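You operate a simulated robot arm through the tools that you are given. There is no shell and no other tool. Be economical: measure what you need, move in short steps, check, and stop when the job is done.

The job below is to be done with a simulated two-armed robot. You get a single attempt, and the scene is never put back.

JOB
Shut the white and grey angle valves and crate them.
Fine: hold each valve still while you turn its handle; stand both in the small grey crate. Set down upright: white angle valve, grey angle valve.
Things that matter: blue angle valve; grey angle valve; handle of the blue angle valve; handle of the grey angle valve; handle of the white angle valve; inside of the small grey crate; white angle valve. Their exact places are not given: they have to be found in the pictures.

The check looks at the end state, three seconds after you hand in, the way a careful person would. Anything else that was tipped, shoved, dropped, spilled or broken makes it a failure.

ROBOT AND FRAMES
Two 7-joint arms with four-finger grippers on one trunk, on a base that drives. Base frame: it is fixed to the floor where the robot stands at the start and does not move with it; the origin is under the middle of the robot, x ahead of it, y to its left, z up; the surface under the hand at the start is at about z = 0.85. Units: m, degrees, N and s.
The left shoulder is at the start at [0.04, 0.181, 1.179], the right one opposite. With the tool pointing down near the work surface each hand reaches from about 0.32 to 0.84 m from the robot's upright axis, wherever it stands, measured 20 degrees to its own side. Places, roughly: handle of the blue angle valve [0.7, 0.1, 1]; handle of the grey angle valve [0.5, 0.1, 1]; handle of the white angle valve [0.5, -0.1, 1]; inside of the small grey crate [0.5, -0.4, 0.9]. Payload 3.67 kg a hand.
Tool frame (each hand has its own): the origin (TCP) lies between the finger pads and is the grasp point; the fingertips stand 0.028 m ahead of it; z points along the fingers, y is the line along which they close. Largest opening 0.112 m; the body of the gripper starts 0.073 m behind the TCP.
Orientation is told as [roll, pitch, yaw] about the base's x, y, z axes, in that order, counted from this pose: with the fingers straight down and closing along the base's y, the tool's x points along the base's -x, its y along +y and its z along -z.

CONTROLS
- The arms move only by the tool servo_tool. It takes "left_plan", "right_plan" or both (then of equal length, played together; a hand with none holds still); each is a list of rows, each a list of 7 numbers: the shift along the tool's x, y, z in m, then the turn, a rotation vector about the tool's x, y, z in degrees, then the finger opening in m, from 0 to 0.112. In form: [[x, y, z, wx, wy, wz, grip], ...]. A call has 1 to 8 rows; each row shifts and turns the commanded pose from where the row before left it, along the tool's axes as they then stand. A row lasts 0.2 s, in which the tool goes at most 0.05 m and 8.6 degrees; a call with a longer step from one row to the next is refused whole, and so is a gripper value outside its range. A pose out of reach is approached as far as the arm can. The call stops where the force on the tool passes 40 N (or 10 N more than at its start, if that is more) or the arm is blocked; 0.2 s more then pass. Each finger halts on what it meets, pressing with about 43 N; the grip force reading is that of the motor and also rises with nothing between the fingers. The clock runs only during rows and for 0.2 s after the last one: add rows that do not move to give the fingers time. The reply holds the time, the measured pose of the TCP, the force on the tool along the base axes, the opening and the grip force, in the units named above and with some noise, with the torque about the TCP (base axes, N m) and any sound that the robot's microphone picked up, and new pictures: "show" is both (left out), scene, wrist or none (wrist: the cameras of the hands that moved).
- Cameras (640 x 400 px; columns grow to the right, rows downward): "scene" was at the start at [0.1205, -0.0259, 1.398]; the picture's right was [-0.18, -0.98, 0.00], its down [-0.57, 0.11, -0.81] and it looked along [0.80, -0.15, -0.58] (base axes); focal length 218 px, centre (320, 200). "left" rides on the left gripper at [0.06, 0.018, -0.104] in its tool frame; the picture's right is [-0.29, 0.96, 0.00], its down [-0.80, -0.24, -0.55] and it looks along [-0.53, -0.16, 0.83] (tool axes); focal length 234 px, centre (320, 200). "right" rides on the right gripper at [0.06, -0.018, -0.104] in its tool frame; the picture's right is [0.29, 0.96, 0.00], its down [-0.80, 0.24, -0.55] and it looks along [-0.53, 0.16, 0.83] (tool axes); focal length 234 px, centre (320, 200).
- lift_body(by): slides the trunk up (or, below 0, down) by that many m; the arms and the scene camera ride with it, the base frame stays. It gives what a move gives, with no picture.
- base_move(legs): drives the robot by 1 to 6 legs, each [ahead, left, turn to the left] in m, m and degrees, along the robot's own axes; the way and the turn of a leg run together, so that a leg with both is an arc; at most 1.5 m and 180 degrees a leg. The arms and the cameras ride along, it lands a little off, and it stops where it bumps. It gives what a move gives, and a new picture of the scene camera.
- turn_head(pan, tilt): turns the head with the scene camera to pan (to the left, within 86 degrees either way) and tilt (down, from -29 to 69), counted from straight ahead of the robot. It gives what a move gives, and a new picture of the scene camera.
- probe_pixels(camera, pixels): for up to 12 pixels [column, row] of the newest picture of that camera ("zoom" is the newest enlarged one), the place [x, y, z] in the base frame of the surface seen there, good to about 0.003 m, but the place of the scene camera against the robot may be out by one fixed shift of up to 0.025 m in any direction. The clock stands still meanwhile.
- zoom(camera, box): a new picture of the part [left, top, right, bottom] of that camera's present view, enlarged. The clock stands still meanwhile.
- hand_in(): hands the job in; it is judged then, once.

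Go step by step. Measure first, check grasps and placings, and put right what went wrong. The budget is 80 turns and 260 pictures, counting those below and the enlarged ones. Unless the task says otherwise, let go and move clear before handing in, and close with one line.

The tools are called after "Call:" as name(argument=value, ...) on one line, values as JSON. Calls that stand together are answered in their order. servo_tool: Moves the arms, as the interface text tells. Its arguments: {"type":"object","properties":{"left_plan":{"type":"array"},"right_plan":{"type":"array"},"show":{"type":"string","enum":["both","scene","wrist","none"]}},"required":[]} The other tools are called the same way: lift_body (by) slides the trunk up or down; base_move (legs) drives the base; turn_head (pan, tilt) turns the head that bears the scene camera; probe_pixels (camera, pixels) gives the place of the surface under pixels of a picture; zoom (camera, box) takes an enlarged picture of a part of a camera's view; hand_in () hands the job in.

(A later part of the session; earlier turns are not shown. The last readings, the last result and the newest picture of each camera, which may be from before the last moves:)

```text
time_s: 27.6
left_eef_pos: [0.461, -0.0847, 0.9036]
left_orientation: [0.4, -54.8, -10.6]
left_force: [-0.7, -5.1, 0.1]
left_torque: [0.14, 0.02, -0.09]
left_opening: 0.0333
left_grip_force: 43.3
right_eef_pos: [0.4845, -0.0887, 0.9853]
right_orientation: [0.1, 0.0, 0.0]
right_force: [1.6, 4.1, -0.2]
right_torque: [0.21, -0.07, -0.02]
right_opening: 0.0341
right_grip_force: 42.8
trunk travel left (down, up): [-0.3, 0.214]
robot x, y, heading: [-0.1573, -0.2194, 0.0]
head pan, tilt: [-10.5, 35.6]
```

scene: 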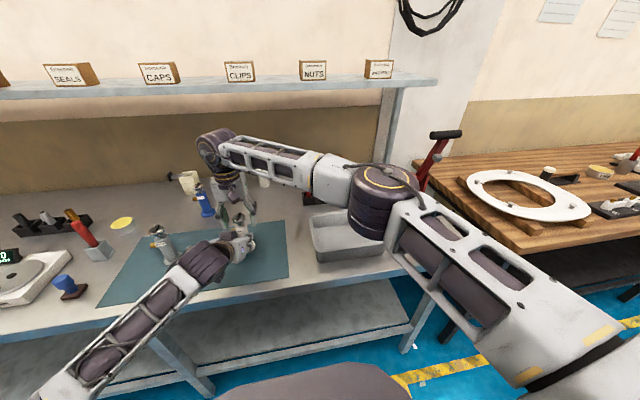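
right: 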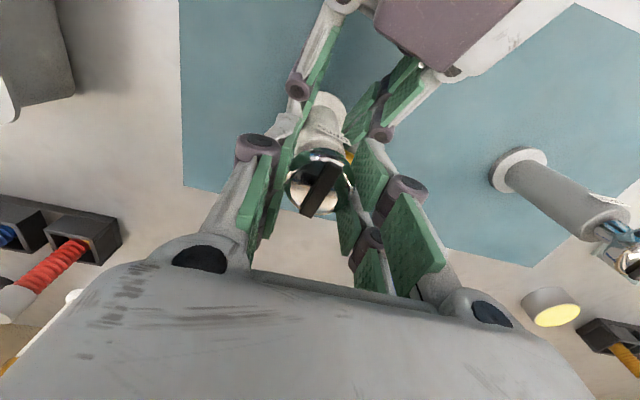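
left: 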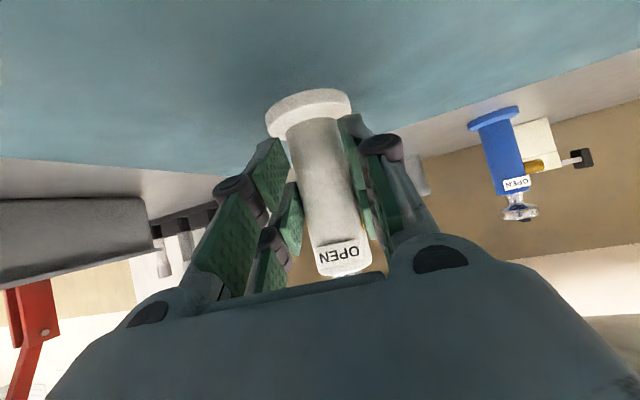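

The knob is gripped at 0.034 m. I'll turn it clockwise (seen from above) about 32° and watch torque and label.

Call:
servo_tool(right_plan=[[0, 0, 0, 0, 0, 8, 0.03], [0, 0, 0, 0, 0, 8, 0.03], [0, 0, 0, 0, 0, 8, 0.03], [0, 0, 0, 0, 0, 8, 0.03]], show="wrist")

Call:
zoom(camera="right", box=[230, 60, 430, 240])

Call:
zoom(camera="left", box=[230, 60, 430, 290])

```text
time_s: 28.6
left_eef_pos: [0.4593, -0.0835, 0.9046]
left_orientation: [0.4, -54.7, -10.6]
left_force: [3.2, -7.4, 0.1]
left_torque: [0.04, -0.08, -0.18]
left_opening: 0.033
left_grip_force: 42.6
right_eef_pos: [0.4852, -0.0886, 0.9843]
right_orientation: [0.0, 0.1, -32.1]
right_force: [-3.5, 6.7, 0.2]
right_torque: [0.46, 0.42, 0.0]
right_opening: 0.0343
right_grip_force: 43.2
trunk travel left (down, up): [-0.3, 0.214]
robot x, y, heading: [-0.1565, -0.2213, -0.0]
head pan, tilt: [-10.5, 35.6]
```

right: 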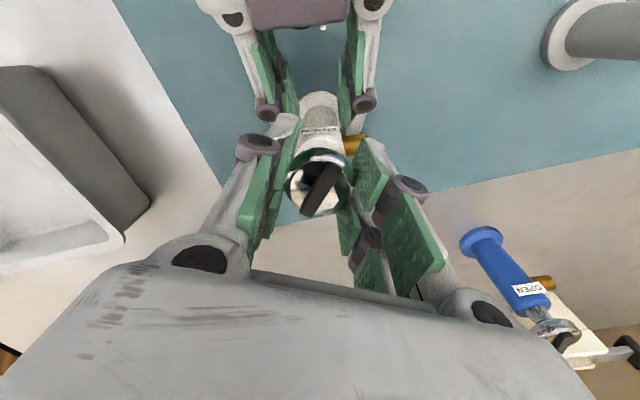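

```text
2.22 times, centred on (330, 150) of right
```

zoom: 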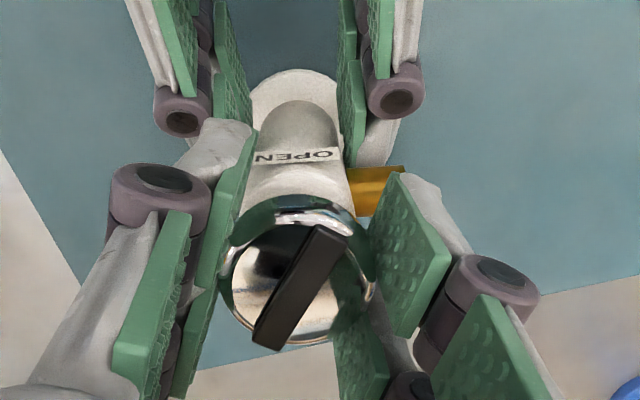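

```text
1.74 times, centred on (330, 175) of left
```

zoom: 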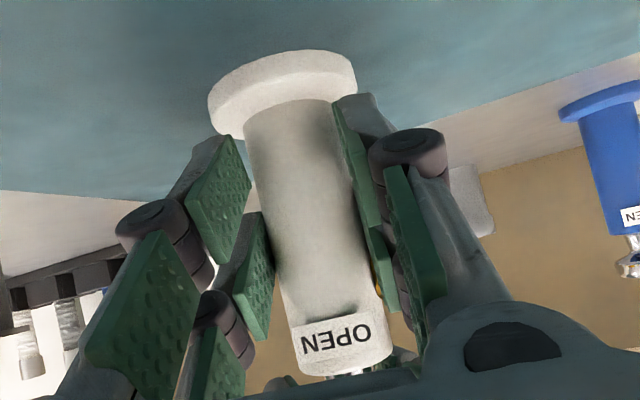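

The knob turned with the gripper while the body stayed put. I'll continue to about 64°, then towards 90°.

Call:
servo_tool(right_plan=[[0, 0, 0, 0, 0, 8, 0.03], [0, 0, 0, 0, 0, 8, 0.03], [0, 0, 0, 0, 0, 8, 0.03], [0, 0, 0, 0, 0, 8, 0.03], [0, 0, 0, 0, 0, 7, 0.03], [0, 0, 0, 0, 0, 7, 0.03]], show="both")

Call:
zoom(camera="right", box=[230, 60, 430, 240])

Call:
zoom(camera="left", box=[230, 60, 430, 290])

```text
time_s: 30.0
left_eef_pos: [0.4614, -0.0843, 0.9035]
left_orientation: [0.3, -54.7, -10.6]
left_force: [1.7, -6.9, 0.6]
left_torque: [-0.06, -0.12, -0.13]
left_opening: 0.0334
left_grip_force: 42.8
right_eef_pos: [0.4868, -0.0878, 0.9838]
right_orientation: [0.0, 0.0, -78.3]
right_force: [-1.0, 8.1, 0.3]
right_torque: [0.57, 0.18, 0.01]
right_opening: 0.0346
right_grip_force: 42.4
trunk travel left (down, up): [-0.3, 0.214]
robot x, y, heading: [-0.1591, -0.2224, -0.1]
head pan, tilt: [-10.5, 35.6]
```

scene: 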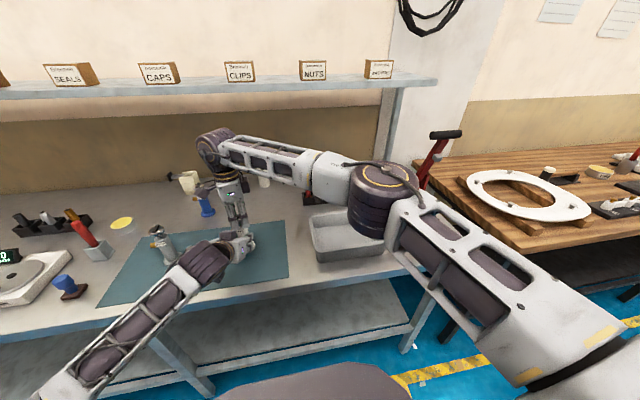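
right: 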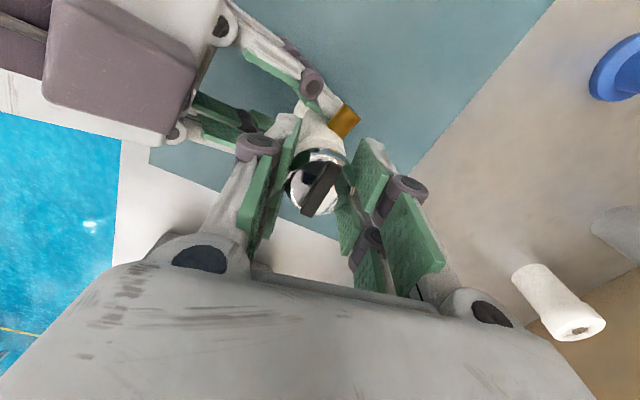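

```text
2.22 times, centred on (330, 150) of right
```

zoom: 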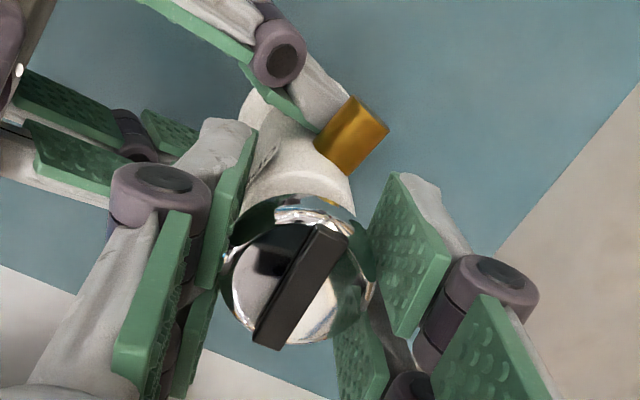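

```text
1.74 times, centred on (330, 175) of left
```

zoom: 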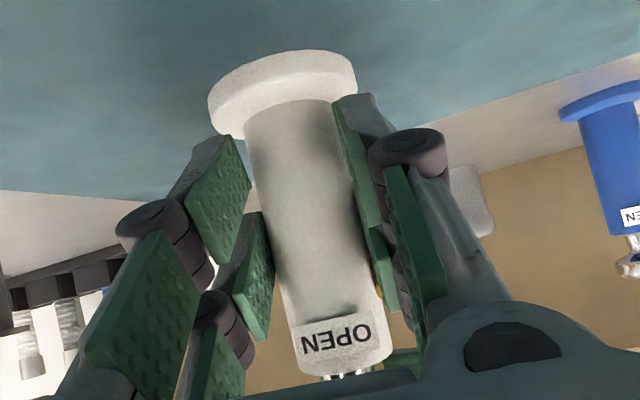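

The knob is at 78° with no hard stop yet, the bar nearly aligned with the spout, and the label still reads OPEN. I'll continue another 28°.

Call:
servo_tool(right_plan=[[0, 0, 0, 0, 0, 6, 0.03], [0, 0, 0, 0, 0, 6, 0.03], [0, 0, 0, 0, 0, 6, 0.03], [0, 0, 0, 0, 0, 6, 0.03]], show="wrist")

Call:
zoom(camera="right", box=[230, 60, 430, 240])

Call:
zoom(camera="left", box=[230, 60, 430, 290])

```text
time_s: 31.0
left_eef_pos: [0.4605, -0.0832, 0.904]
left_orientation: [0.6, -54.8, -10.8]
left_force: [-5.3, -3.6, 2.3]
left_torque: [0.09, -0.3, -0.57]
left_opening: 0.0331
left_grip_force: 42.9
right_eef_pos: [0.4873, -0.0899, 0.983]
right_orientation: [0.1, 0.0, -102.2]
right_force: [3.5, 1.6, 0.0]
right_torque: [0.0, -0.09, 0.51]
right_opening: 0.0342
right_grip_force: 43.2
trunk travel left (down, up): [-0.3, 0.214]
robot x, y, heading: [-0.1626, -0.222, -0.0]
head pan, tilt: [-10.5, 35.6]
```

right: 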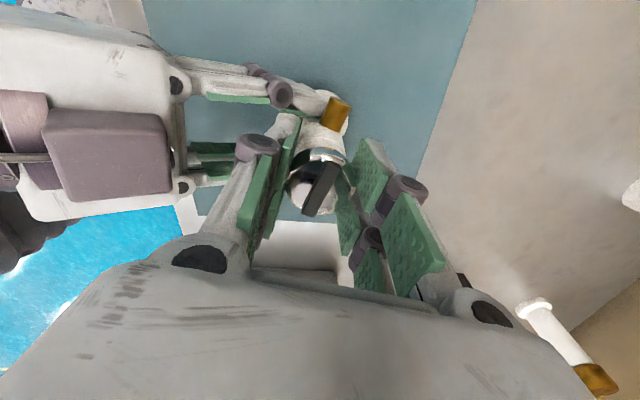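

```text
2.22 times, centred on (330, 150) of right
```

zoom: 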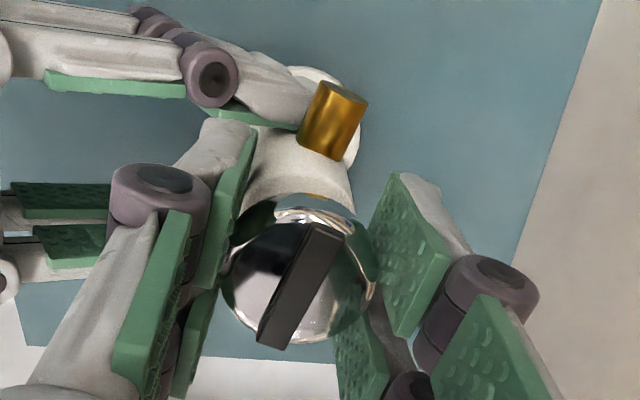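

```text
1.74 times, centred on (330, 175) of left
```

zoom: 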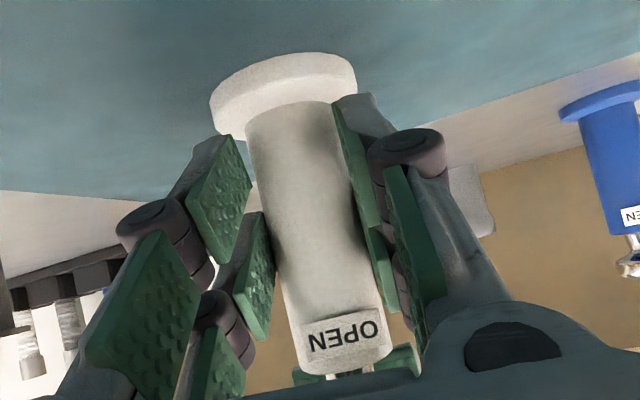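

Torque jumped to 0.5 N·m after about 95° and the bar is now in line with the spout: that's the stop. I'll release the knob, rise and inspect.

Call:
servo_tool(right_plan=[[0, 0, 0, 0, 0, 0, 0.05], [0, 0, 0, 0, 0, 0, 0.07], [0, 0, 0, 0, 0, 0, 0.07], [0, 0, -0.03, 0, 0, 0, 0.07], [0, 0, -0.04, 0, 0, 0, 0.07], [0, 0, -0.04, 0, 0, 0, 0.07]])

Call:
zoom(camera="right", box=[250, 60, 390, 160])

Call:
zoom(camera="scene", box=[215, 200, 275, 270])

```text
time_s: 32.4
left_eef_pos: [0.4602, -0.0832, 0.9027]
left_orientation: [0.4, -54.9, -10.6]
left_force: [-1.7, 0.5, 1.9]
left_torque: [-0.08, 0.07, 0.01]
left_opening: 0.0329
left_grip_force: 42.4
right_eef_pos: [0.4846, -0.0883, 1.0956]
right_orientation: [0.0, 0.0, -102.0]
right_force: [-0.2, 0.9, -0.5]
right_torque: [0.0, 0.0, -0.01]
right_opening: 0.0703
right_grip_force: 0.1
trunk travel left (down, up): [-0.3, 0.214]
robot x, y, heading: [-0.1594, -0.2224, -0.1]
head pan, tilt: [-10.5, 35.6]
```

scene: 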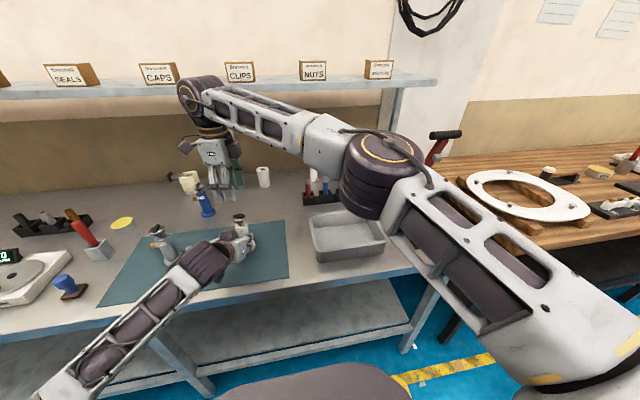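
right: 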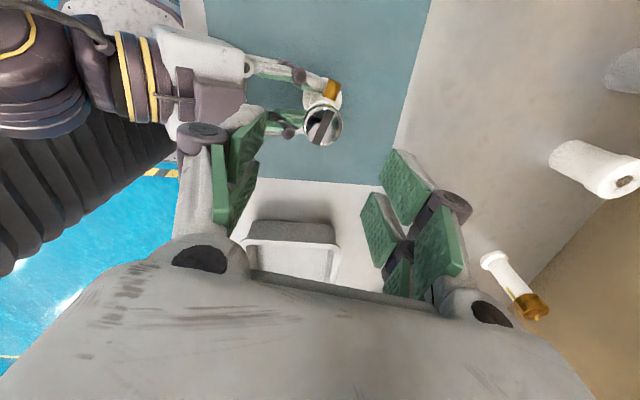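

```text
4.00 times, centred on (320, 110) of right
```

zoom: 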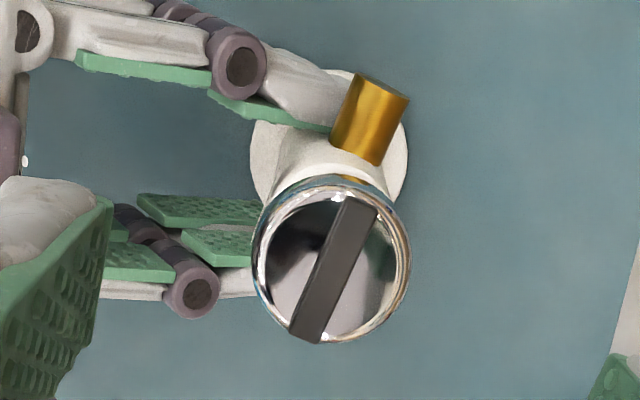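

```text
5.71 times, centred on (245, 235) of scene
```

zoom: 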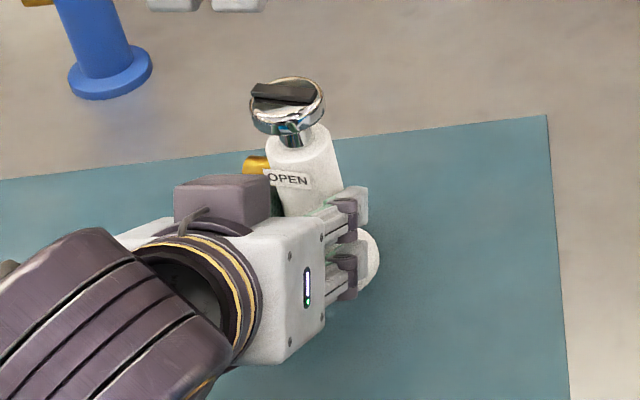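

The bar has moved a quarter turn relative to the body. I'll read the label closely for any direction mark.

Call:
zoom(camera="left", box=[300, 230, 380, 290])

Call:
zoom(camera="scene", box=[140, 215, 190, 270])

Call:
zoom(camera="scene", box=[235, 205, 260, 235])

```text
6.67 times, centred on (340, 260) of left
```

zoom: 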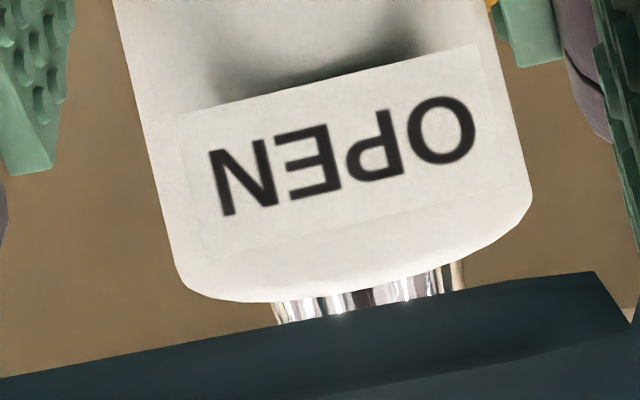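

```text
7.27 times, centred on (165, 242) of scene
```

zoom: 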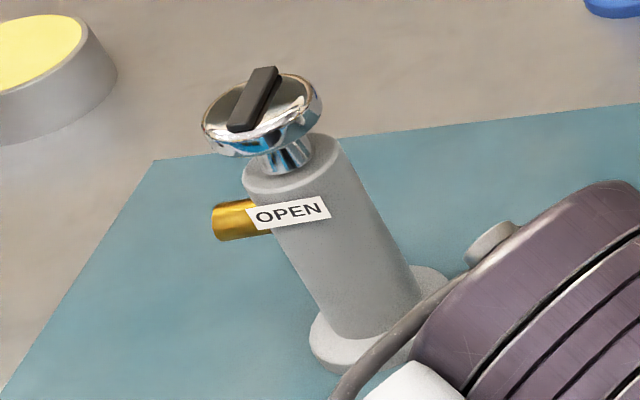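

```text
13.33 times, centred on (248, 220) of scene
```

zoom: 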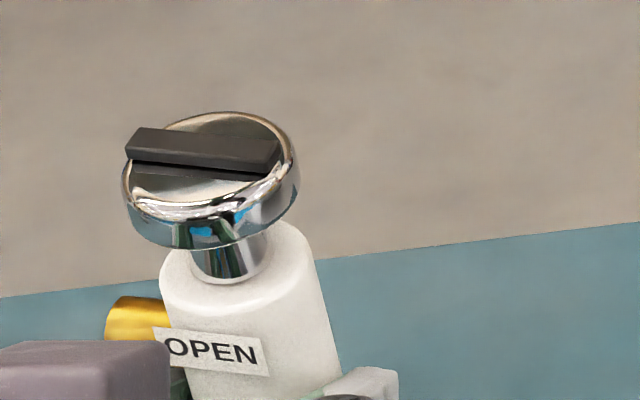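

The label is just printed text that the bar pointed at when open; the bar has reached its stop a quarter turn away, so white is shut. I'll turn the right hand back to a handier yaw before gripping the knob to carry the valve.

Call:
servo_tool(right_plan=[[0, 0, 0, 0, 0, -8.4, 0.07], [0, 0, 0, 0, 0, -8.4, 0.07], [0, 0, 0, 0, 0, -8.4, 0.07], [0, 0, 0, 0, 0, -8.4, 0.07], [0, 0, 0, 0, 0, -8.4, 0.07], [0, 0, 0, 0, 0, -8.4, 0.07], [0, 0, 0, 0, 0, -8.4, 0.07], [0, 0, 0, 0, 0, -8.4, 0.07]], show="wrist")

Call:
zoom(camera="right", box=[250, 60, 390, 160])

```text
time_s: 34.2
left_eef_pos: [0.4604, -0.0838, 0.9033]
left_orientation: [0.3, -54.8, -10.6]
left_force: [-1.0, -1.7, 0.2]
left_torque: [-0.15, 0.07, 0.01]
left_opening: 0.0329
left_grip_force: 42.3
right_eef_pos: [0.4852, -0.0898, 1.0935]
right_orientation: [-0.1, 0.0, -34.7]
right_force: [-0.3, -1.0, -0.8]
right_torque: [-0.02, 0.04, -0.05]
right_opening: 0.07
right_grip_force: 0.1
trunk travel left (down, up): [-0.3, 0.214]
robot x, y, heading: [-0.1606, -0.2219, 0.2]
head pan, tilt: [-10.5, 35.6]
```

right: 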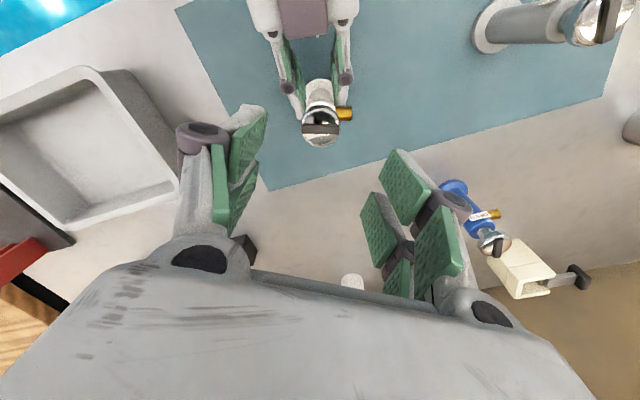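

```text
4.00 times, centred on (320, 110) of right
```

zoom: 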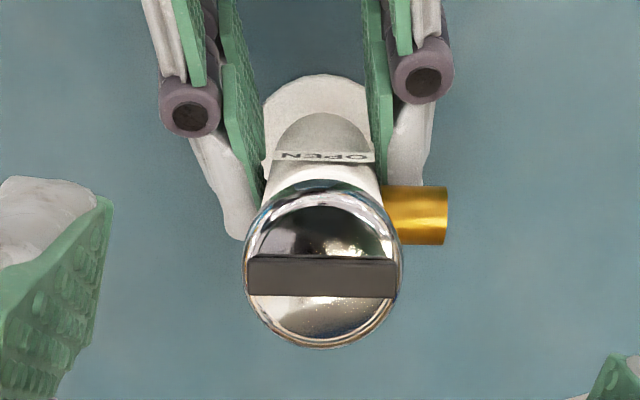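

The bar is exactly along the spout now. I'll probe the knob and the crate from the right camera.

Call:
probe_pixels(camera="right", pixels=[[321, 128], [303, 126], [338, 126], [321, 141], [93, 150], [110, 185], [60, 130], [90, 70], [175, 185], [70, 225], [5, 125], [140, 120]])

```text
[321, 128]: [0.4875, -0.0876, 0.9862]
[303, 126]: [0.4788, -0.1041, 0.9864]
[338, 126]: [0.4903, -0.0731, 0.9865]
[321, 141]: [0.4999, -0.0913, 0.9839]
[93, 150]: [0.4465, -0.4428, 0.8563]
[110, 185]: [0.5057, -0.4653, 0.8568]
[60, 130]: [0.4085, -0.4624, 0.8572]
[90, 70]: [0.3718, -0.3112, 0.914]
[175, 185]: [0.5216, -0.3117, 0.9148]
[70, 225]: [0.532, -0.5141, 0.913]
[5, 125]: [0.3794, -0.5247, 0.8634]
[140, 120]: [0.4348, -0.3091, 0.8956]
```

Crate inside spans about x 0.385–0.515, y −0.325 to −0.505, floor 0.857, rim 0.914. I'll lower the right hand over the white knob and grip it.

Call:
servo_tool(right_plan=[[0, 0.001, 0.03, 0, 0, 0, 0.07], [0, 0, 0.03, 0, 0, 0, 0.07], [0, 0, 0.03, 0, 0, 0, 0.07], [0, 0, 0.0265, 0, 0, 0, 0.07], [0, 0, 0, 0, 0, 0, 0.05], [0, 0, 0, 0, 0, 0, 0.03], [0, 0, 0, 0, 0, 0, 0.03], [0, 0, 0, 0, 0, 0, 0.03]], show="wrist")

```text
time_s: 36.0
left_eef_pos: [0.461, -0.0835, 0.9032]
left_orientation: [0.5, -54.7, -10.7]
left_force: [2.8, 2.4, -0.1]
left_torque: [-0.09, 0.3, 0.07]
left_opening: 0.0328
left_grip_force: 42.4
right_eef_pos: [0.4869, -0.0883, 0.977]
right_orientation: [0.0, 0.0, -34.8]
right_force: [-3.2, -3.1, 0.3]
right_torque: [-0.1, 0.0, -0.01]
right_opening: 0.0338
right_grip_force: 42.9
trunk travel left (down, up): [-0.3, 0.214]
robot x, y, heading: [-0.1579, -0.2266, 0.1]
head pan, tilt: [-10.5, 35.6]
```

right: 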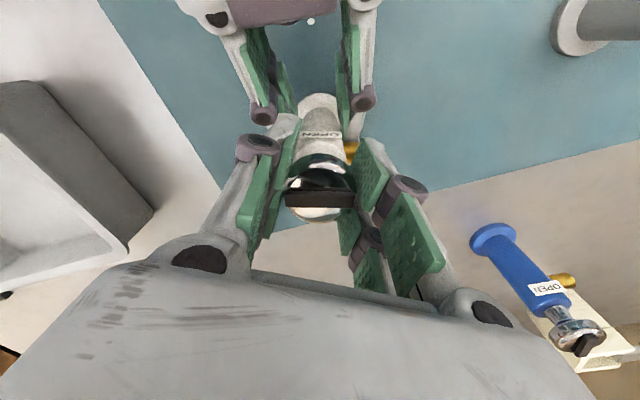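

The knob is gripped at 0.034 m. I'll open the left hand and back it away 0.12 m along its own axis.

Call:
servo_tool(left_plan=[[0, 0, 0, 0, 0, 0, 0.05], [0, 0, 0, 0, 0, 0, 0.07], [0, 0, 0, 0, 0, 0, 0.07], [0, 0, -0.03, 0, 0, 0, 0.07], [0, 0, -0.03, 0, 0, 0, 0.07], [0, 0, -0.03, 0, 0, 0, 0.07], [0, 0, -0.03, 0, 0, 0, 0.07]])

```text
time_s: 37.6
left_eef_pos: [0.3633, -0.0683, 0.9728]
left_orientation: [0.4, -54.8, -10.6]
left_force: [0.1, 0.3, 0.3]
left_torque: [0.01, -0.01, -0.03]
left_opening: 0.0704
left_grip_force: 0.1
right_eef_pos: [0.4867, -0.0884, 0.977]
right_orientation: [0.0, 0.0, -34.7]
right_force: [-0.6, 0.0, 0.3]
right_torque: [0.05, -0.05, 0.01]
right_opening: 0.0342
right_grip_force: 42.9
trunk travel left (down, up): [-0.3, 0.214]
robot x, y, heading: [-0.1607, -0.2237, 0.1]
head pan, tilt: [-10.5, 35.6]
```

scene: 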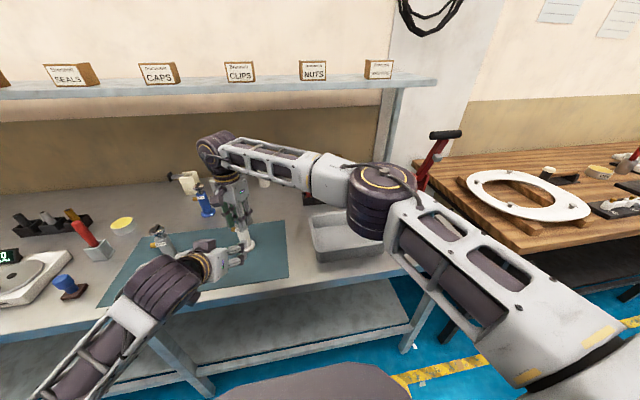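
left: 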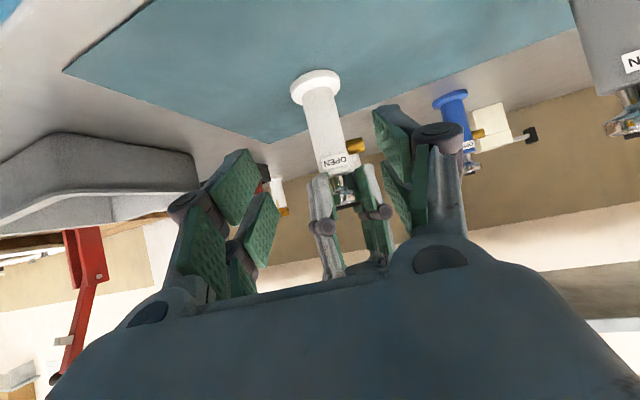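

The left hand is clear and the white valve is held upright by the right hand. I'll lift it 0.12 m and start carrying it toward the crate.

Call:
servo_tool(right_plan=[[0, 0, -0.03, 0, 0, 0, 0.03], [0, 0, -0.045, 0, 0, 0, 0.03], [0, 0, -0.045, 0, 0, 0, 0.03], [-0.02, -0.036, 0, 0, 0, 0, 0.03], [-0.0225, -0.0412, 0, 0, 0, 0, 0.03], [-0.0225, -0.0412, 0, 0, 0, 0, 0.03], [-0.0225, -0.0412, 0, 0, 0, 0, 0.03], [-0.0225, -0.0412, 0, 0, 0, 0, 0.03]])

```text
time_s: 39.4
left_eef_pos: [0.3627, -0.0696, 0.9751]
left_orientation: [0.6, -54.8, -10.7]
left_force: [0.0, -0.7, 0.6]
left_torque: [0.02, 0.02, 0.03]
left_opening: 0.07
left_grip_force: 0.0
right_eef_pos: [0.463, -0.3175, 1.0966]
right_orientation: [0.2, 0.2, -34.8]
right_force: [-0.1, -0.6, -1.8]
right_torque: [-0.01, -0.03, 0.0]
right_opening: 0.0339
right_grip_force: 42.8
trunk travel left (down, up): [-0.3, 0.214]
robot x, y, heading: [-0.1603, -0.2166, -0.1]
head pan, tilt: [-10.5, 35.6]
```

scene: 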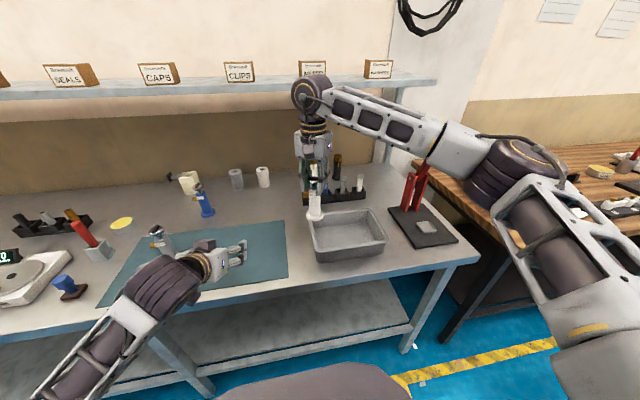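
right: 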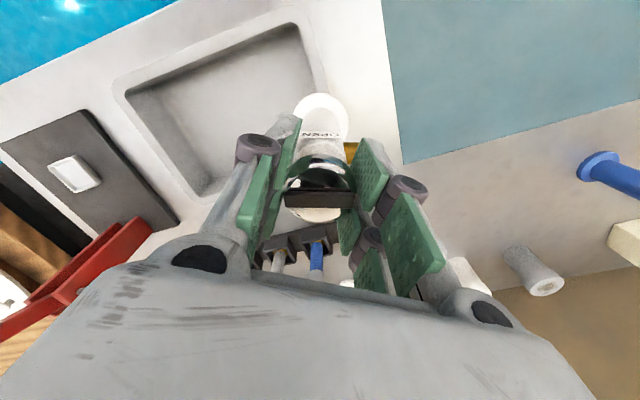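

The valve hangs straight. I'll re-probe the crate from this view to choose the spot.

Call:
probe_pixels(camera="right", pixels=[[122, 88], [290, 18], [200, 195], [135, 98], [285, 40], [215, 180], [230, 100], [180, 120], [150, 105], [318, 70]])

```text
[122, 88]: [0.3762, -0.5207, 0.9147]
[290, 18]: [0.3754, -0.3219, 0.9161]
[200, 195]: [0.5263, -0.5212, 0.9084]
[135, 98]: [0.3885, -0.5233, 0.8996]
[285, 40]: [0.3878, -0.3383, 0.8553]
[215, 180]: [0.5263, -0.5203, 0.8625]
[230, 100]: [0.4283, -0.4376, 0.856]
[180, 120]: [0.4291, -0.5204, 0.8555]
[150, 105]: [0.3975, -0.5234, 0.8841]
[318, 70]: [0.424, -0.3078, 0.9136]
```

Crate floor is x 0.385–0.525, y −0.335 to −0.52 at z 0.856. I'll set white at (0.455, −0.475): move over and lower to just above the floor.

Call:
servo_tool(right_plan=[[-0.0208, -0.0335, 0, 0, 0, 0, 0.03], [-0.0208, -0.0335, 0, 0, 0, 0, 0.03], [-0.0208, -0.0335, 0, 0, 0, 0, 0.03], [-0.0208, -0.0335, 0, 0, 0, 0, 0.03], [0, 0, 0.025, 0, 0, 0, 0.03], [0, 0, 0.03, 0, 0, 0, 0.03], [0, 0, 0.03, 0, 0, 0, 0.03], [0, 0, 0.021, 0, 0, 0, 0.03]])

```text
time_s: 41.2
left_eef_pos: [0.3639, -0.0687, 0.9731]
left_orientation: [0.4, -54.8, -10.7]
left_force: [-0.1, 0.0, -0.2]
left_torque: [-0.02, -0.02, 0.0]
left_opening: 0.0698
left_grip_force: 0.1
right_eef_pos: [0.455, -0.475, 0.9928]
right_orientation: [-0.1, 0.0, -34.8]
right_force: [0.3, -0.1, -2.8]
right_torque: [0.01, -0.01, 0.05]
right_opening: 0.0342
right_grip_force: 43.0
trunk travel left (down, up): [-0.3, 0.214]
robot x, y, heading: [-0.1588, -0.2222, -0.0]
head pan, tilt: [-10.5, 35.6]
```

scene: 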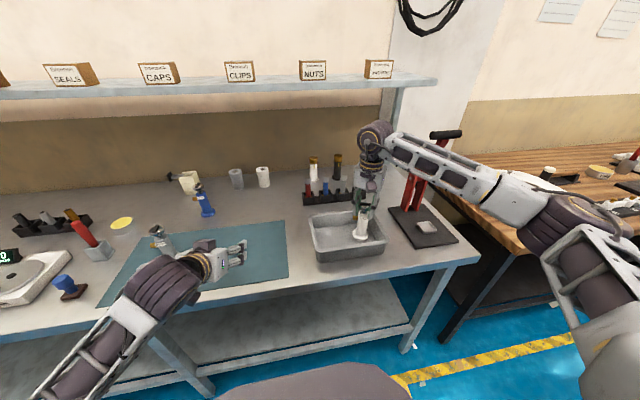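
right: 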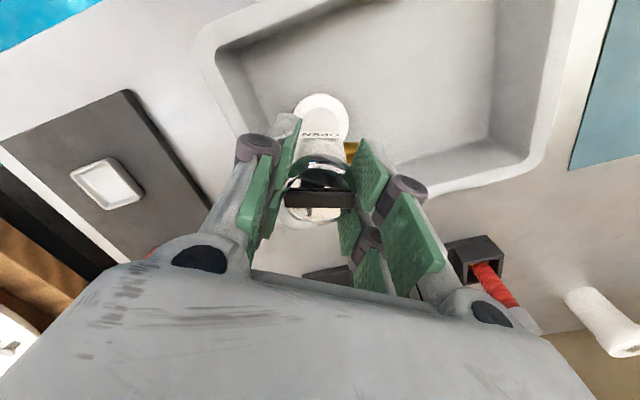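

The valve is over the crate floor, about 1 cm up by calculation. I'll lower in small steps to contact.

Call:
servo_tool(right_plan=[[0, 0, 0.004, 0, 0, 0, 0.03], [0, 0, 0.003, 0, 0, 0, 0.03], [0, 0, 0.002, 0, 0, 0, 0.03], [0, 0, 0.0015, 0, 0, 0, 0.03], [0, 0, 0.001, 0, 0, 0, 0.03]], show="wrist")

```text
time_s: 42.4
left_eef_pos: [0.3624, -0.0687, 0.9737]
left_orientation: [0.5, -54.9, -10.5]
left_force: [-0.2, -0.3, 0.2]
left_torque: [0.01, 0.01, 0.01]
left_opening: 0.0701
left_grip_force: 0.0
right_eef_pos: [0.4554, -0.4737, 0.9814]
right_orientation: [0.0, 0.0, -34.8]
right_force: [0.4, 0.6, -2.5]
right_torque: [0.02, -0.02, -0.01]
right_opening: 0.0341
right_grip_force: 42.9
trunk travel left (down, up): [-0.3, 0.214]
robot x, y, heading: [-0.159, -0.2204, -0.0]
head pan, tilt: [-10.5, 35.6]
```

right: 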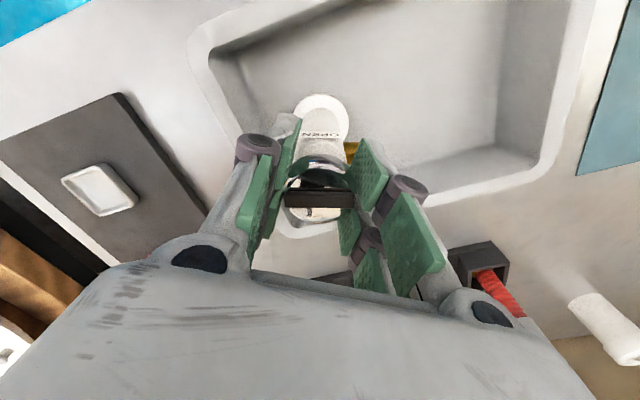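

No contact yet (force still −2.5 N). I'll keep lowering in 1 mm steps.

Call:
servo_tool(right_plan=[[0, 0, 0.0015, 0, 0, 0, 0.03], [0, 0, 0.001, 0, 0, 0, 0.03], [0, 0, 0.001, 0, 0, 0, 0.03], [0, 0, 0.001, 0, 0, 0, 0.03]], show="none")

```text
time_s: 43.4
left_eef_pos: [0.3615, -0.0682, 0.9737]
left_orientation: [0.3, -54.9, -10.7]
left_force: [0.5, -0.2, 0.1]
left_torque: [0.02, 0.0, 0.01]
left_opening: 0.07
left_grip_force: 0.1
right_eef_pos: [0.4526, -0.473, 0.9784]
right_orientation: [0.2, -0.3, -34.8]
right_force: [5.7, -2.0, 25.7]
right_torque: [-0.08, -0.2, 0.01]
right_opening: 0.0343
right_grip_force: 43.2
trunk travel left (down, up): [-0.3, 0.214]
robot x, y, heading: [-0.1608, -0.2224, 0.1]
head pan, tilt: [-10.5, 35.6]
```

Floor contact (26 N up). I'll ease up 1.5 mm, open, and rise.

Call:
servo_tool(right_plan=[[0, 0, -0.0018, 0, 0, 0, 0.03], [0, 0, 0, 0, 0, 0, 0.045], [0, 0, 0, 0, 0, 0, 0.06], [0, 0, 0, 0, 0, 0, 0.06], [0, 0, -0.03, 0, 0, 0, 0.06], [0, 0, -0.04, 0, 0, 0, 0.06], [0, 0, -0.04, 0, 0, 0, 0.06]])

Call:
zoom(camera="scene", box=[300, 180, 400, 270])

```text
time_s: 45.0
left_eef_pos: [0.3636, -0.0676, 0.9732]
left_orientation: [0.4, -54.9, -10.6]
left_force: [-0.4, -0.5, 0.0]
left_torque: [0.03, -0.01, -0.06]
left_opening: 0.0698
left_grip_force: 0.0
right_eef_pos: [0.4547, -0.4732, 1.0871]
right_orientation: [0.0, 0.0, -34.7]
right_force: [-0.1, 0.1, -0.6]
right_torque: [0.01, -0.02, 0.03]
right_opening: 0.0602
right_grip_force: 0.1
trunk travel left (down, up): [-0.3, 0.214]
robot x, y, heading: [-0.1563, -0.2172, -0.1]
head pan, tilt: [-10.5, 35.6]
```

scene: 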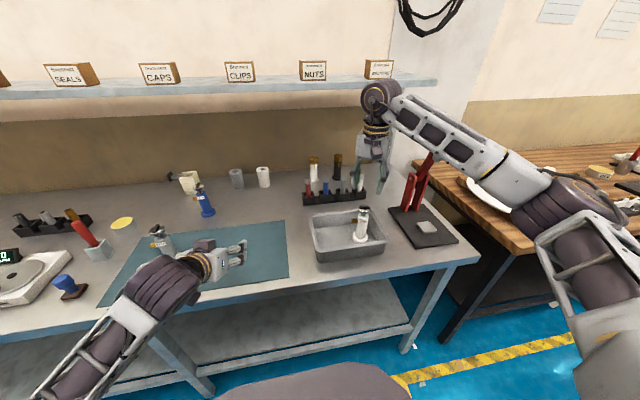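
right: 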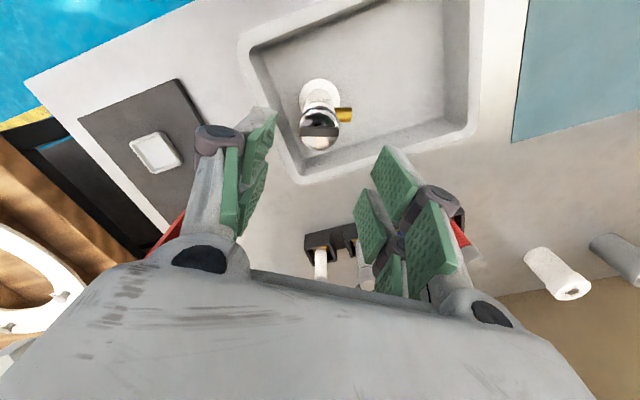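

```text
4.44 times, centred on (350, 225) of scene
```

zoom: 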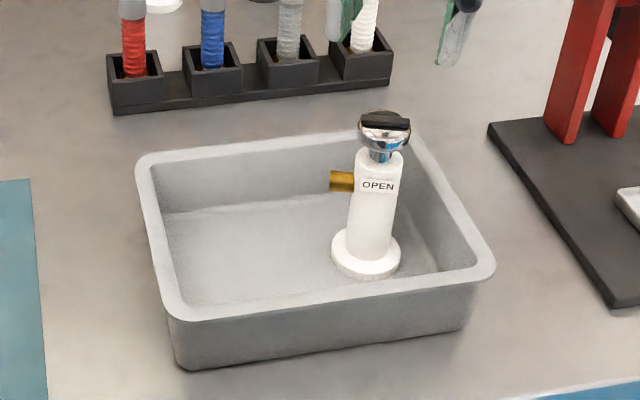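

White stands upright in the crate, bar crosswise to the label (zoom 385,122). Now grey: I'll raise the left hand.

Call:
servo_tool(left_plan=[[-0.024, 0, -0.024, 0, 0, 0, 0.07], [-0.024, 0, -0.024, 0, 0, 0, 0.07], [-0.024, 0, -0.024, 0, 0, 0, 0.07]], right_plan=[[0, 0, -0.02, 0, 0, 0, 0.07], [0, 0, -0.02, 0, 0, 0, 0.07], [0, 0, -0.02, 0, 0, 0, 0.07]], show="none")

```text
time_s: 45.8
left_eef_pos: [0.3478, -0.0687, 1.0736]
left_orientation: [0.6, -54.8, -10.7]
left_force: [-0.5, -0.8, 0.3]
left_torque: [0.01, -0.02, 0.01]
left_opening: 0.0699
left_grip_force: 0.1
right_eef_pos: [0.4561, -0.4741, 1.1479]
right_orientation: [0.1, 0.0, -34.9]
right_force: [-0.3, 0.2, -0.2]
right_torque: [0.02, -0.02, 0.01]
right_opening: 0.07
right_grip_force: 0.1
trunk travel left (down, up): [-0.3, 0.214]
robot x, y, heading: [-0.161, -0.2191, -0.1]
head pan, tilt: [-10.5, 35.6]
```

Both hands are high and free. I'll drive the base 0.22 m left so the grey valve sits where white was relative to the robot.

Call:
base_move(legs=[[0, 0.22, 0]])

```text
time_s: 47.5
left_eef_pos: [0.3467, 0.1466, 1.0733]
left_orientation: [0.4, -54.9, -10.7]
left_force: [0.0, 0.4, -0.2]
left_torque: [-0.01, 0.0, 0.0]
left_opening: 0.0702
left_grip_force: 0.1
right_eef_pos: [0.455, -0.2595, 1.1471]
right_orientation: [0.0, 0.0, -35.0]
right_force: [-0.3, 0.7, -0.6]
right_torque: [-0.04, -0.01, -0.04]
right_opening: 0.0698
right_grip_force: 0.0
trunk travel left (down, up): [-0.3, 0.214]
robot x, y, heading: [-0.1594, -0.0049, -0.0]
head pan, tilt: [-10.5, 35.6]
```

scene: 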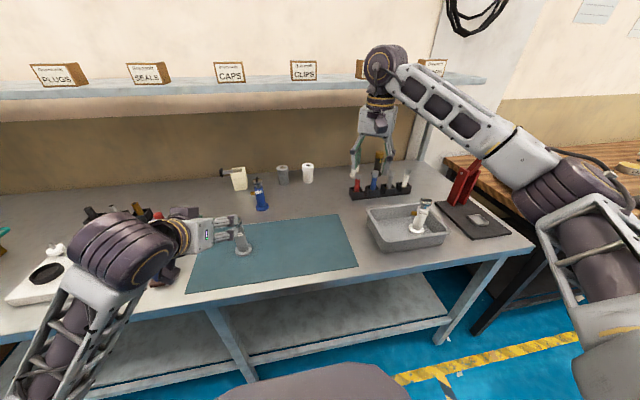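

The left hand is in front of the grey valve. I'll lower it to the pre-grasp height and view.

Call:
servo_tool(left_plan=[[0.024, 0, 0.024, 0, 0, 0, 0.07], [0.024, 0, 0.024, 0, 0, 0, 0.07], [0.024, 0, 0.024, 0, 0, 0, 0.07]], show="wrist")

Call:
zoom(camera="left", box=[250, 50, 410, 250])

```text
time_s: 48.2
left_eef_pos: [0.3659, 0.1462, 0.9719]
left_orientation: [0.5, -54.7, -10.8]
left_force: [-0.1, -0.5, 0.4]
left_torque: [-0.01, -0.03, 0.0]
left_opening: 0.0702
left_grip_force: 0.1
right_eef_pos: [0.4554, -0.2604, 1.1479]
right_orientation: [0.0, 0.0, -35.0]
right_force: [-0.1, 0.2, -1.0]
right_torque: [-0.03, -0.01, -0.01]
right_opening: 0.0699
right_grip_force: 0.0
trunk travel left (down, up): [-0.3, 0.214]
robot x, y, heading: [-0.1633, -0.005, -0.1]
head pan, tilt: [-10.5, 35.6]
```

left: 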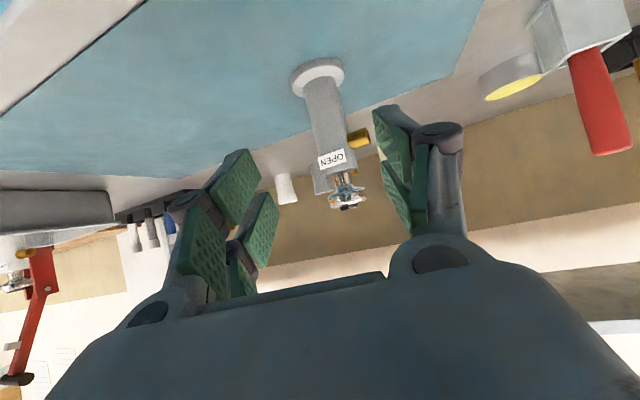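

```text
2.00 times, centred on (330, 150) of left
```

zoom: 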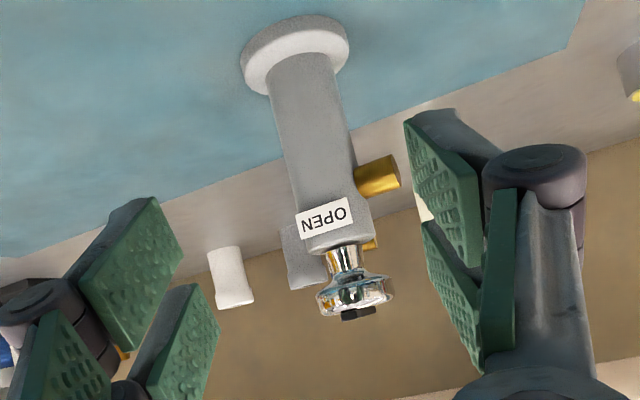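

The grey valve sits almost as white did in this view. I'll probe its body.

Call:
probe_pixels(camera="left", pixels=[[313, 110], [322, 110], [331, 108], [317, 130], [326, 130], [337, 128], [310, 90], [318, 72], [352, 132], [357, 141], [347, 190], [350, 207]])

```text
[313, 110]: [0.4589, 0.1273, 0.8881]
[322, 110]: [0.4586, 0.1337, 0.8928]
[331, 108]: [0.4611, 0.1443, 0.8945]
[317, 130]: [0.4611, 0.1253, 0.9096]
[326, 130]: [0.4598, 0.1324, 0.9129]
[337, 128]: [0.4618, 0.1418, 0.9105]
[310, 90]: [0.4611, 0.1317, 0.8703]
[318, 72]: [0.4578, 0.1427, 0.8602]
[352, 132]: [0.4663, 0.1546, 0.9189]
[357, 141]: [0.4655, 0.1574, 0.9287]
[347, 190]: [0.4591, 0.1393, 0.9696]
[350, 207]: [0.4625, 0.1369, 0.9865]
```

The grey axis is at about (0.476, 0.130). I'll advance 0.118 m with a 5 mm side correction and close on the body at the same height as before.

Call:
servo_tool(left_plan=[[0.001, 0.0045, 0.03, 0, 0, 0, 0.07], [0, 0, 0.03, 0, 0, 0, 0.07], [0, 0, 0.03, 0, 0, 0, 0.07], [0, 0, 0.0285, 0, 0, 0, 0.07], [0, 0, 0, 0, 0, 0, 0.055], [0, 0, 0, 0, 0, 0, 0.045], [0, 0, 0, 0, 0, 0, 0.03], [0, 0, 0, 0, 0, 0, 0.03]], show="wrist")

```text
time_s: 50.0
left_eef_pos: [0.4608, 0.1298, 0.9037]
left_orientation: [0.4, -54.8, -10.7]
left_force: [0.0, -0.7, 0.3]
left_torque: [-0.06, -0.05, 0.0]
left_opening: 0.0331
left_grip_force: 43.2
right_eef_pos: [0.4551, -0.2601, 1.1476]
right_orientation: [0.0, 0.0, -35.0]
right_force: [0.4, 0.3, 0.2]
right_torque: [-0.01, -0.02, -0.01]
right_opening: 0.0698
right_grip_force: 0.1
trunk travel left (down, up): [-0.3, 0.214]
robot x, y, heading: [-0.1612, -0.0074, -0.1]
head pan, tilt: [-10.5, 35.6]
```

left: 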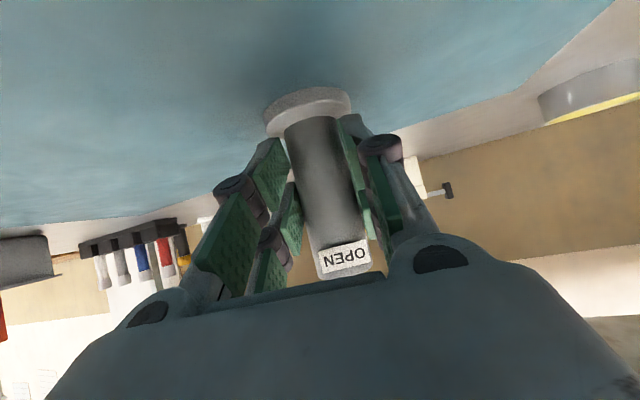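

Grey's body is held (0.0331 m, 43 N). I'll bring the right hand back to yaw 0 and start moving it over.

Call:
servo_tool(right_plan=[[0, 0, 0, 0, 0, -7, 0.07], [0, 0, 0, 0, 0, -7, 0.07], [0, 0, 0, 0, 0, -7, 0.07], [0, 0, 0, 0, 0, -7, 0.07], [0, 0, 0, 0, 0, -7, 0.07], [0, 0.045, 0, 0, 0, 0, 0.07], [0, 0.045, 0, 0, 0, 0, 0.07], [0, 0.045, 0, 0, 0, 0, 0.07]], show="none")

Call:
servo_tool(right_plan=[[-0.005, 0.042, 0.007, 0, 0, 0, 0.07], [-0.005, 0.042, 0.007, 0, 0, 0, 0.07], [-0.005, 0.042, 0.007, 0, 0, 0, 0.07], [-0.005, 0.042, 0.007, 0, 0, 0, 0.07], [-0.005, 0.042, 0.007, 0, 0, 0, 0.07], [-0.005, 0.042, 0.007, 0, 0, 0, 0.07]])

Call:
zoom(camera="right", box=[260, 70, 380, 170])

```text
time_s: 51.9
left_eef_pos: [0.4609, 0.1311, 0.9025]
left_orientation: [0.3, -54.9, -10.6]
left_force: [1.1, -1.5, 2.0]
left_torque: [0.04, 0.03, -0.05]
left_opening: 0.0328
left_grip_force: 42.3
right_eef_pos: [0.4517, -0.1247, 1.1483]
right_orientation: [-0.1, 0.0, 0.0]
right_force: [0.2, 0.6, 0.2]
right_torque: [-0.06, -0.03, 0.01]
right_opening: 0.0699
right_grip_force: 0.1
trunk travel left (down, up): [-0.3, 0.214]
robot x, y, heading: [-0.1569, -0.0025, -0.4]
head pan, tilt: [-10.5, 35.6]
```

```text
time_s: 53.2
left_eef_pos: [0.4592, 0.1322, 0.9024]
left_orientation: [0.3, -54.8, -10.7]
left_force: [-0.1, 0.0, 2.1]
left_torque: [0.03, 0.02, -0.02]
left_opening: 0.0327
left_grip_force: 42.0
right_eef_pos: [0.4855, 0.1285, 1.1047]
right_orientation: [-0.1, -0.1, 0.0]
right_force: [-0.1, 1.4, 0.3]
right_torque: [-0.02, 0.0, 0.01]
right_opening: 0.0701
right_grip_force: 0.1
trunk travel left (down, up): [-0.3, 0.214]
robot x, y, heading: [-0.1622, -0.0065, -0.3]
head pan, tilt: [-10.5, 35.6]
```

scene: 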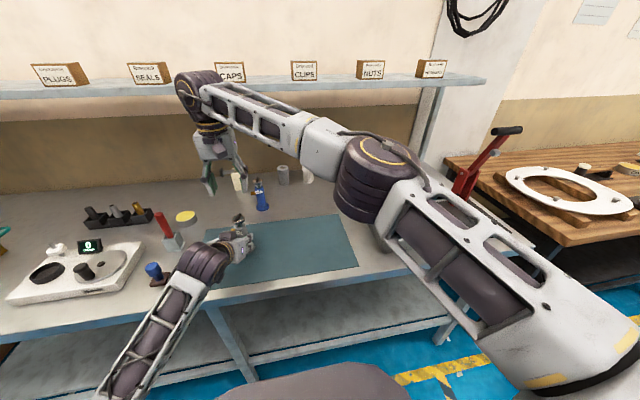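
right: 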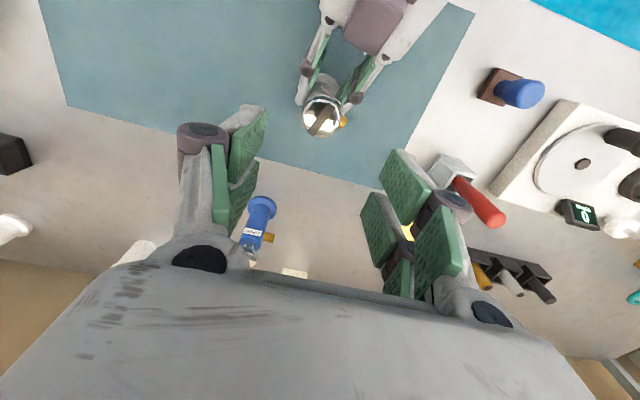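

```text
4.00 times, centred on (320, 120) of right
```

zoom: 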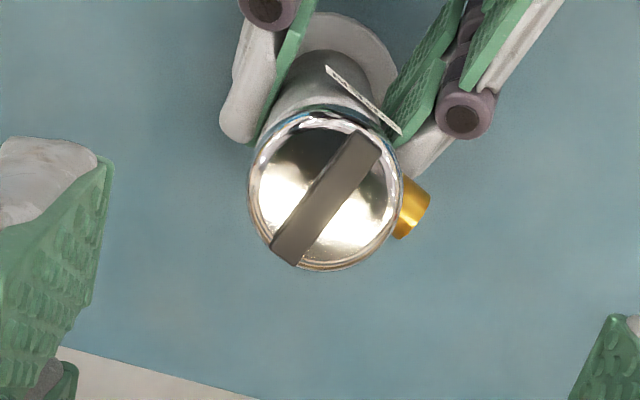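

The grey knob is at (321, 118) in the right camera. I'll probe its centre.

Call:
probe_pixels(camera="right", pixels=[[321, 118], [304, 118], [338, 118], [321, 103], [321, 134]])

```text
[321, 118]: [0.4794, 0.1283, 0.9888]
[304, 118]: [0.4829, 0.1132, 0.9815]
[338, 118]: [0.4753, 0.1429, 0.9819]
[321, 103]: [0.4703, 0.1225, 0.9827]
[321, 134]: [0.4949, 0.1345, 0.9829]
```

Knob centre (0.481, 0.128). I'll descend and close on it.

Call:
servo_tool(right_plan=[[0.0045, -0.0005, 0.03, 0, 0, 0, 0.07], [0, 0, 0.03, 0, 0, 0, 0.07], [0, 0, 0.03, 0, 0, 0, 0.07], [0, 0, 0.032, 0, 0, 0, 0.07], [0, 0, 0, 0, 0, 0, 0.05], [0, 0, 0, 0, 0, 0, 0.035], [0, 0, 0, 0, 0, 0, 0.03], [0, 0, 0, 0, 0, 0, 0.03]], show="wrist")

```text
time_s: 55.0
left_eef_pos: [0.4603, 0.1296, 0.9023]
left_orientation: [0.4, -54.8, -10.7]
left_force: [0.2, -5.4, 3.3]
left_torque: [0.18, 0.18, -0.13]
left_opening: 0.0331
left_grip_force: 43.0
right_eef_pos: [0.4799, 0.1257, 0.9834]
right_orientation: [0.1, 0.0, 0.1]
right_force: [-0.2, 6.7, 0.4]
right_torque: [0.19, -0.21, 0.0]
right_opening: 0.0344
right_grip_force: 42.6
trunk travel left (down, up): [-0.3, 0.214]
robot x, y, heading: [-0.1574, -0.0068, -0.1]
head pan, tilt: [-10.5, 35.6]
```

right: 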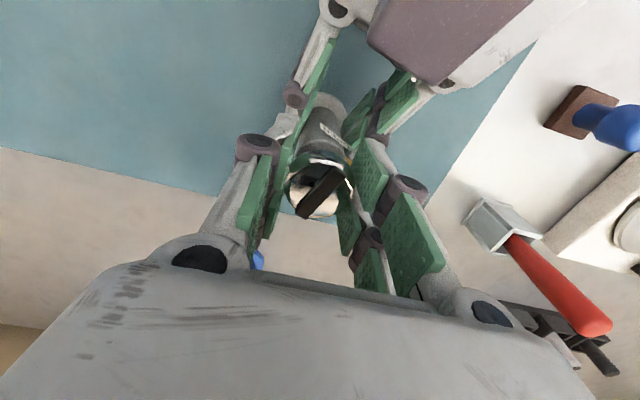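

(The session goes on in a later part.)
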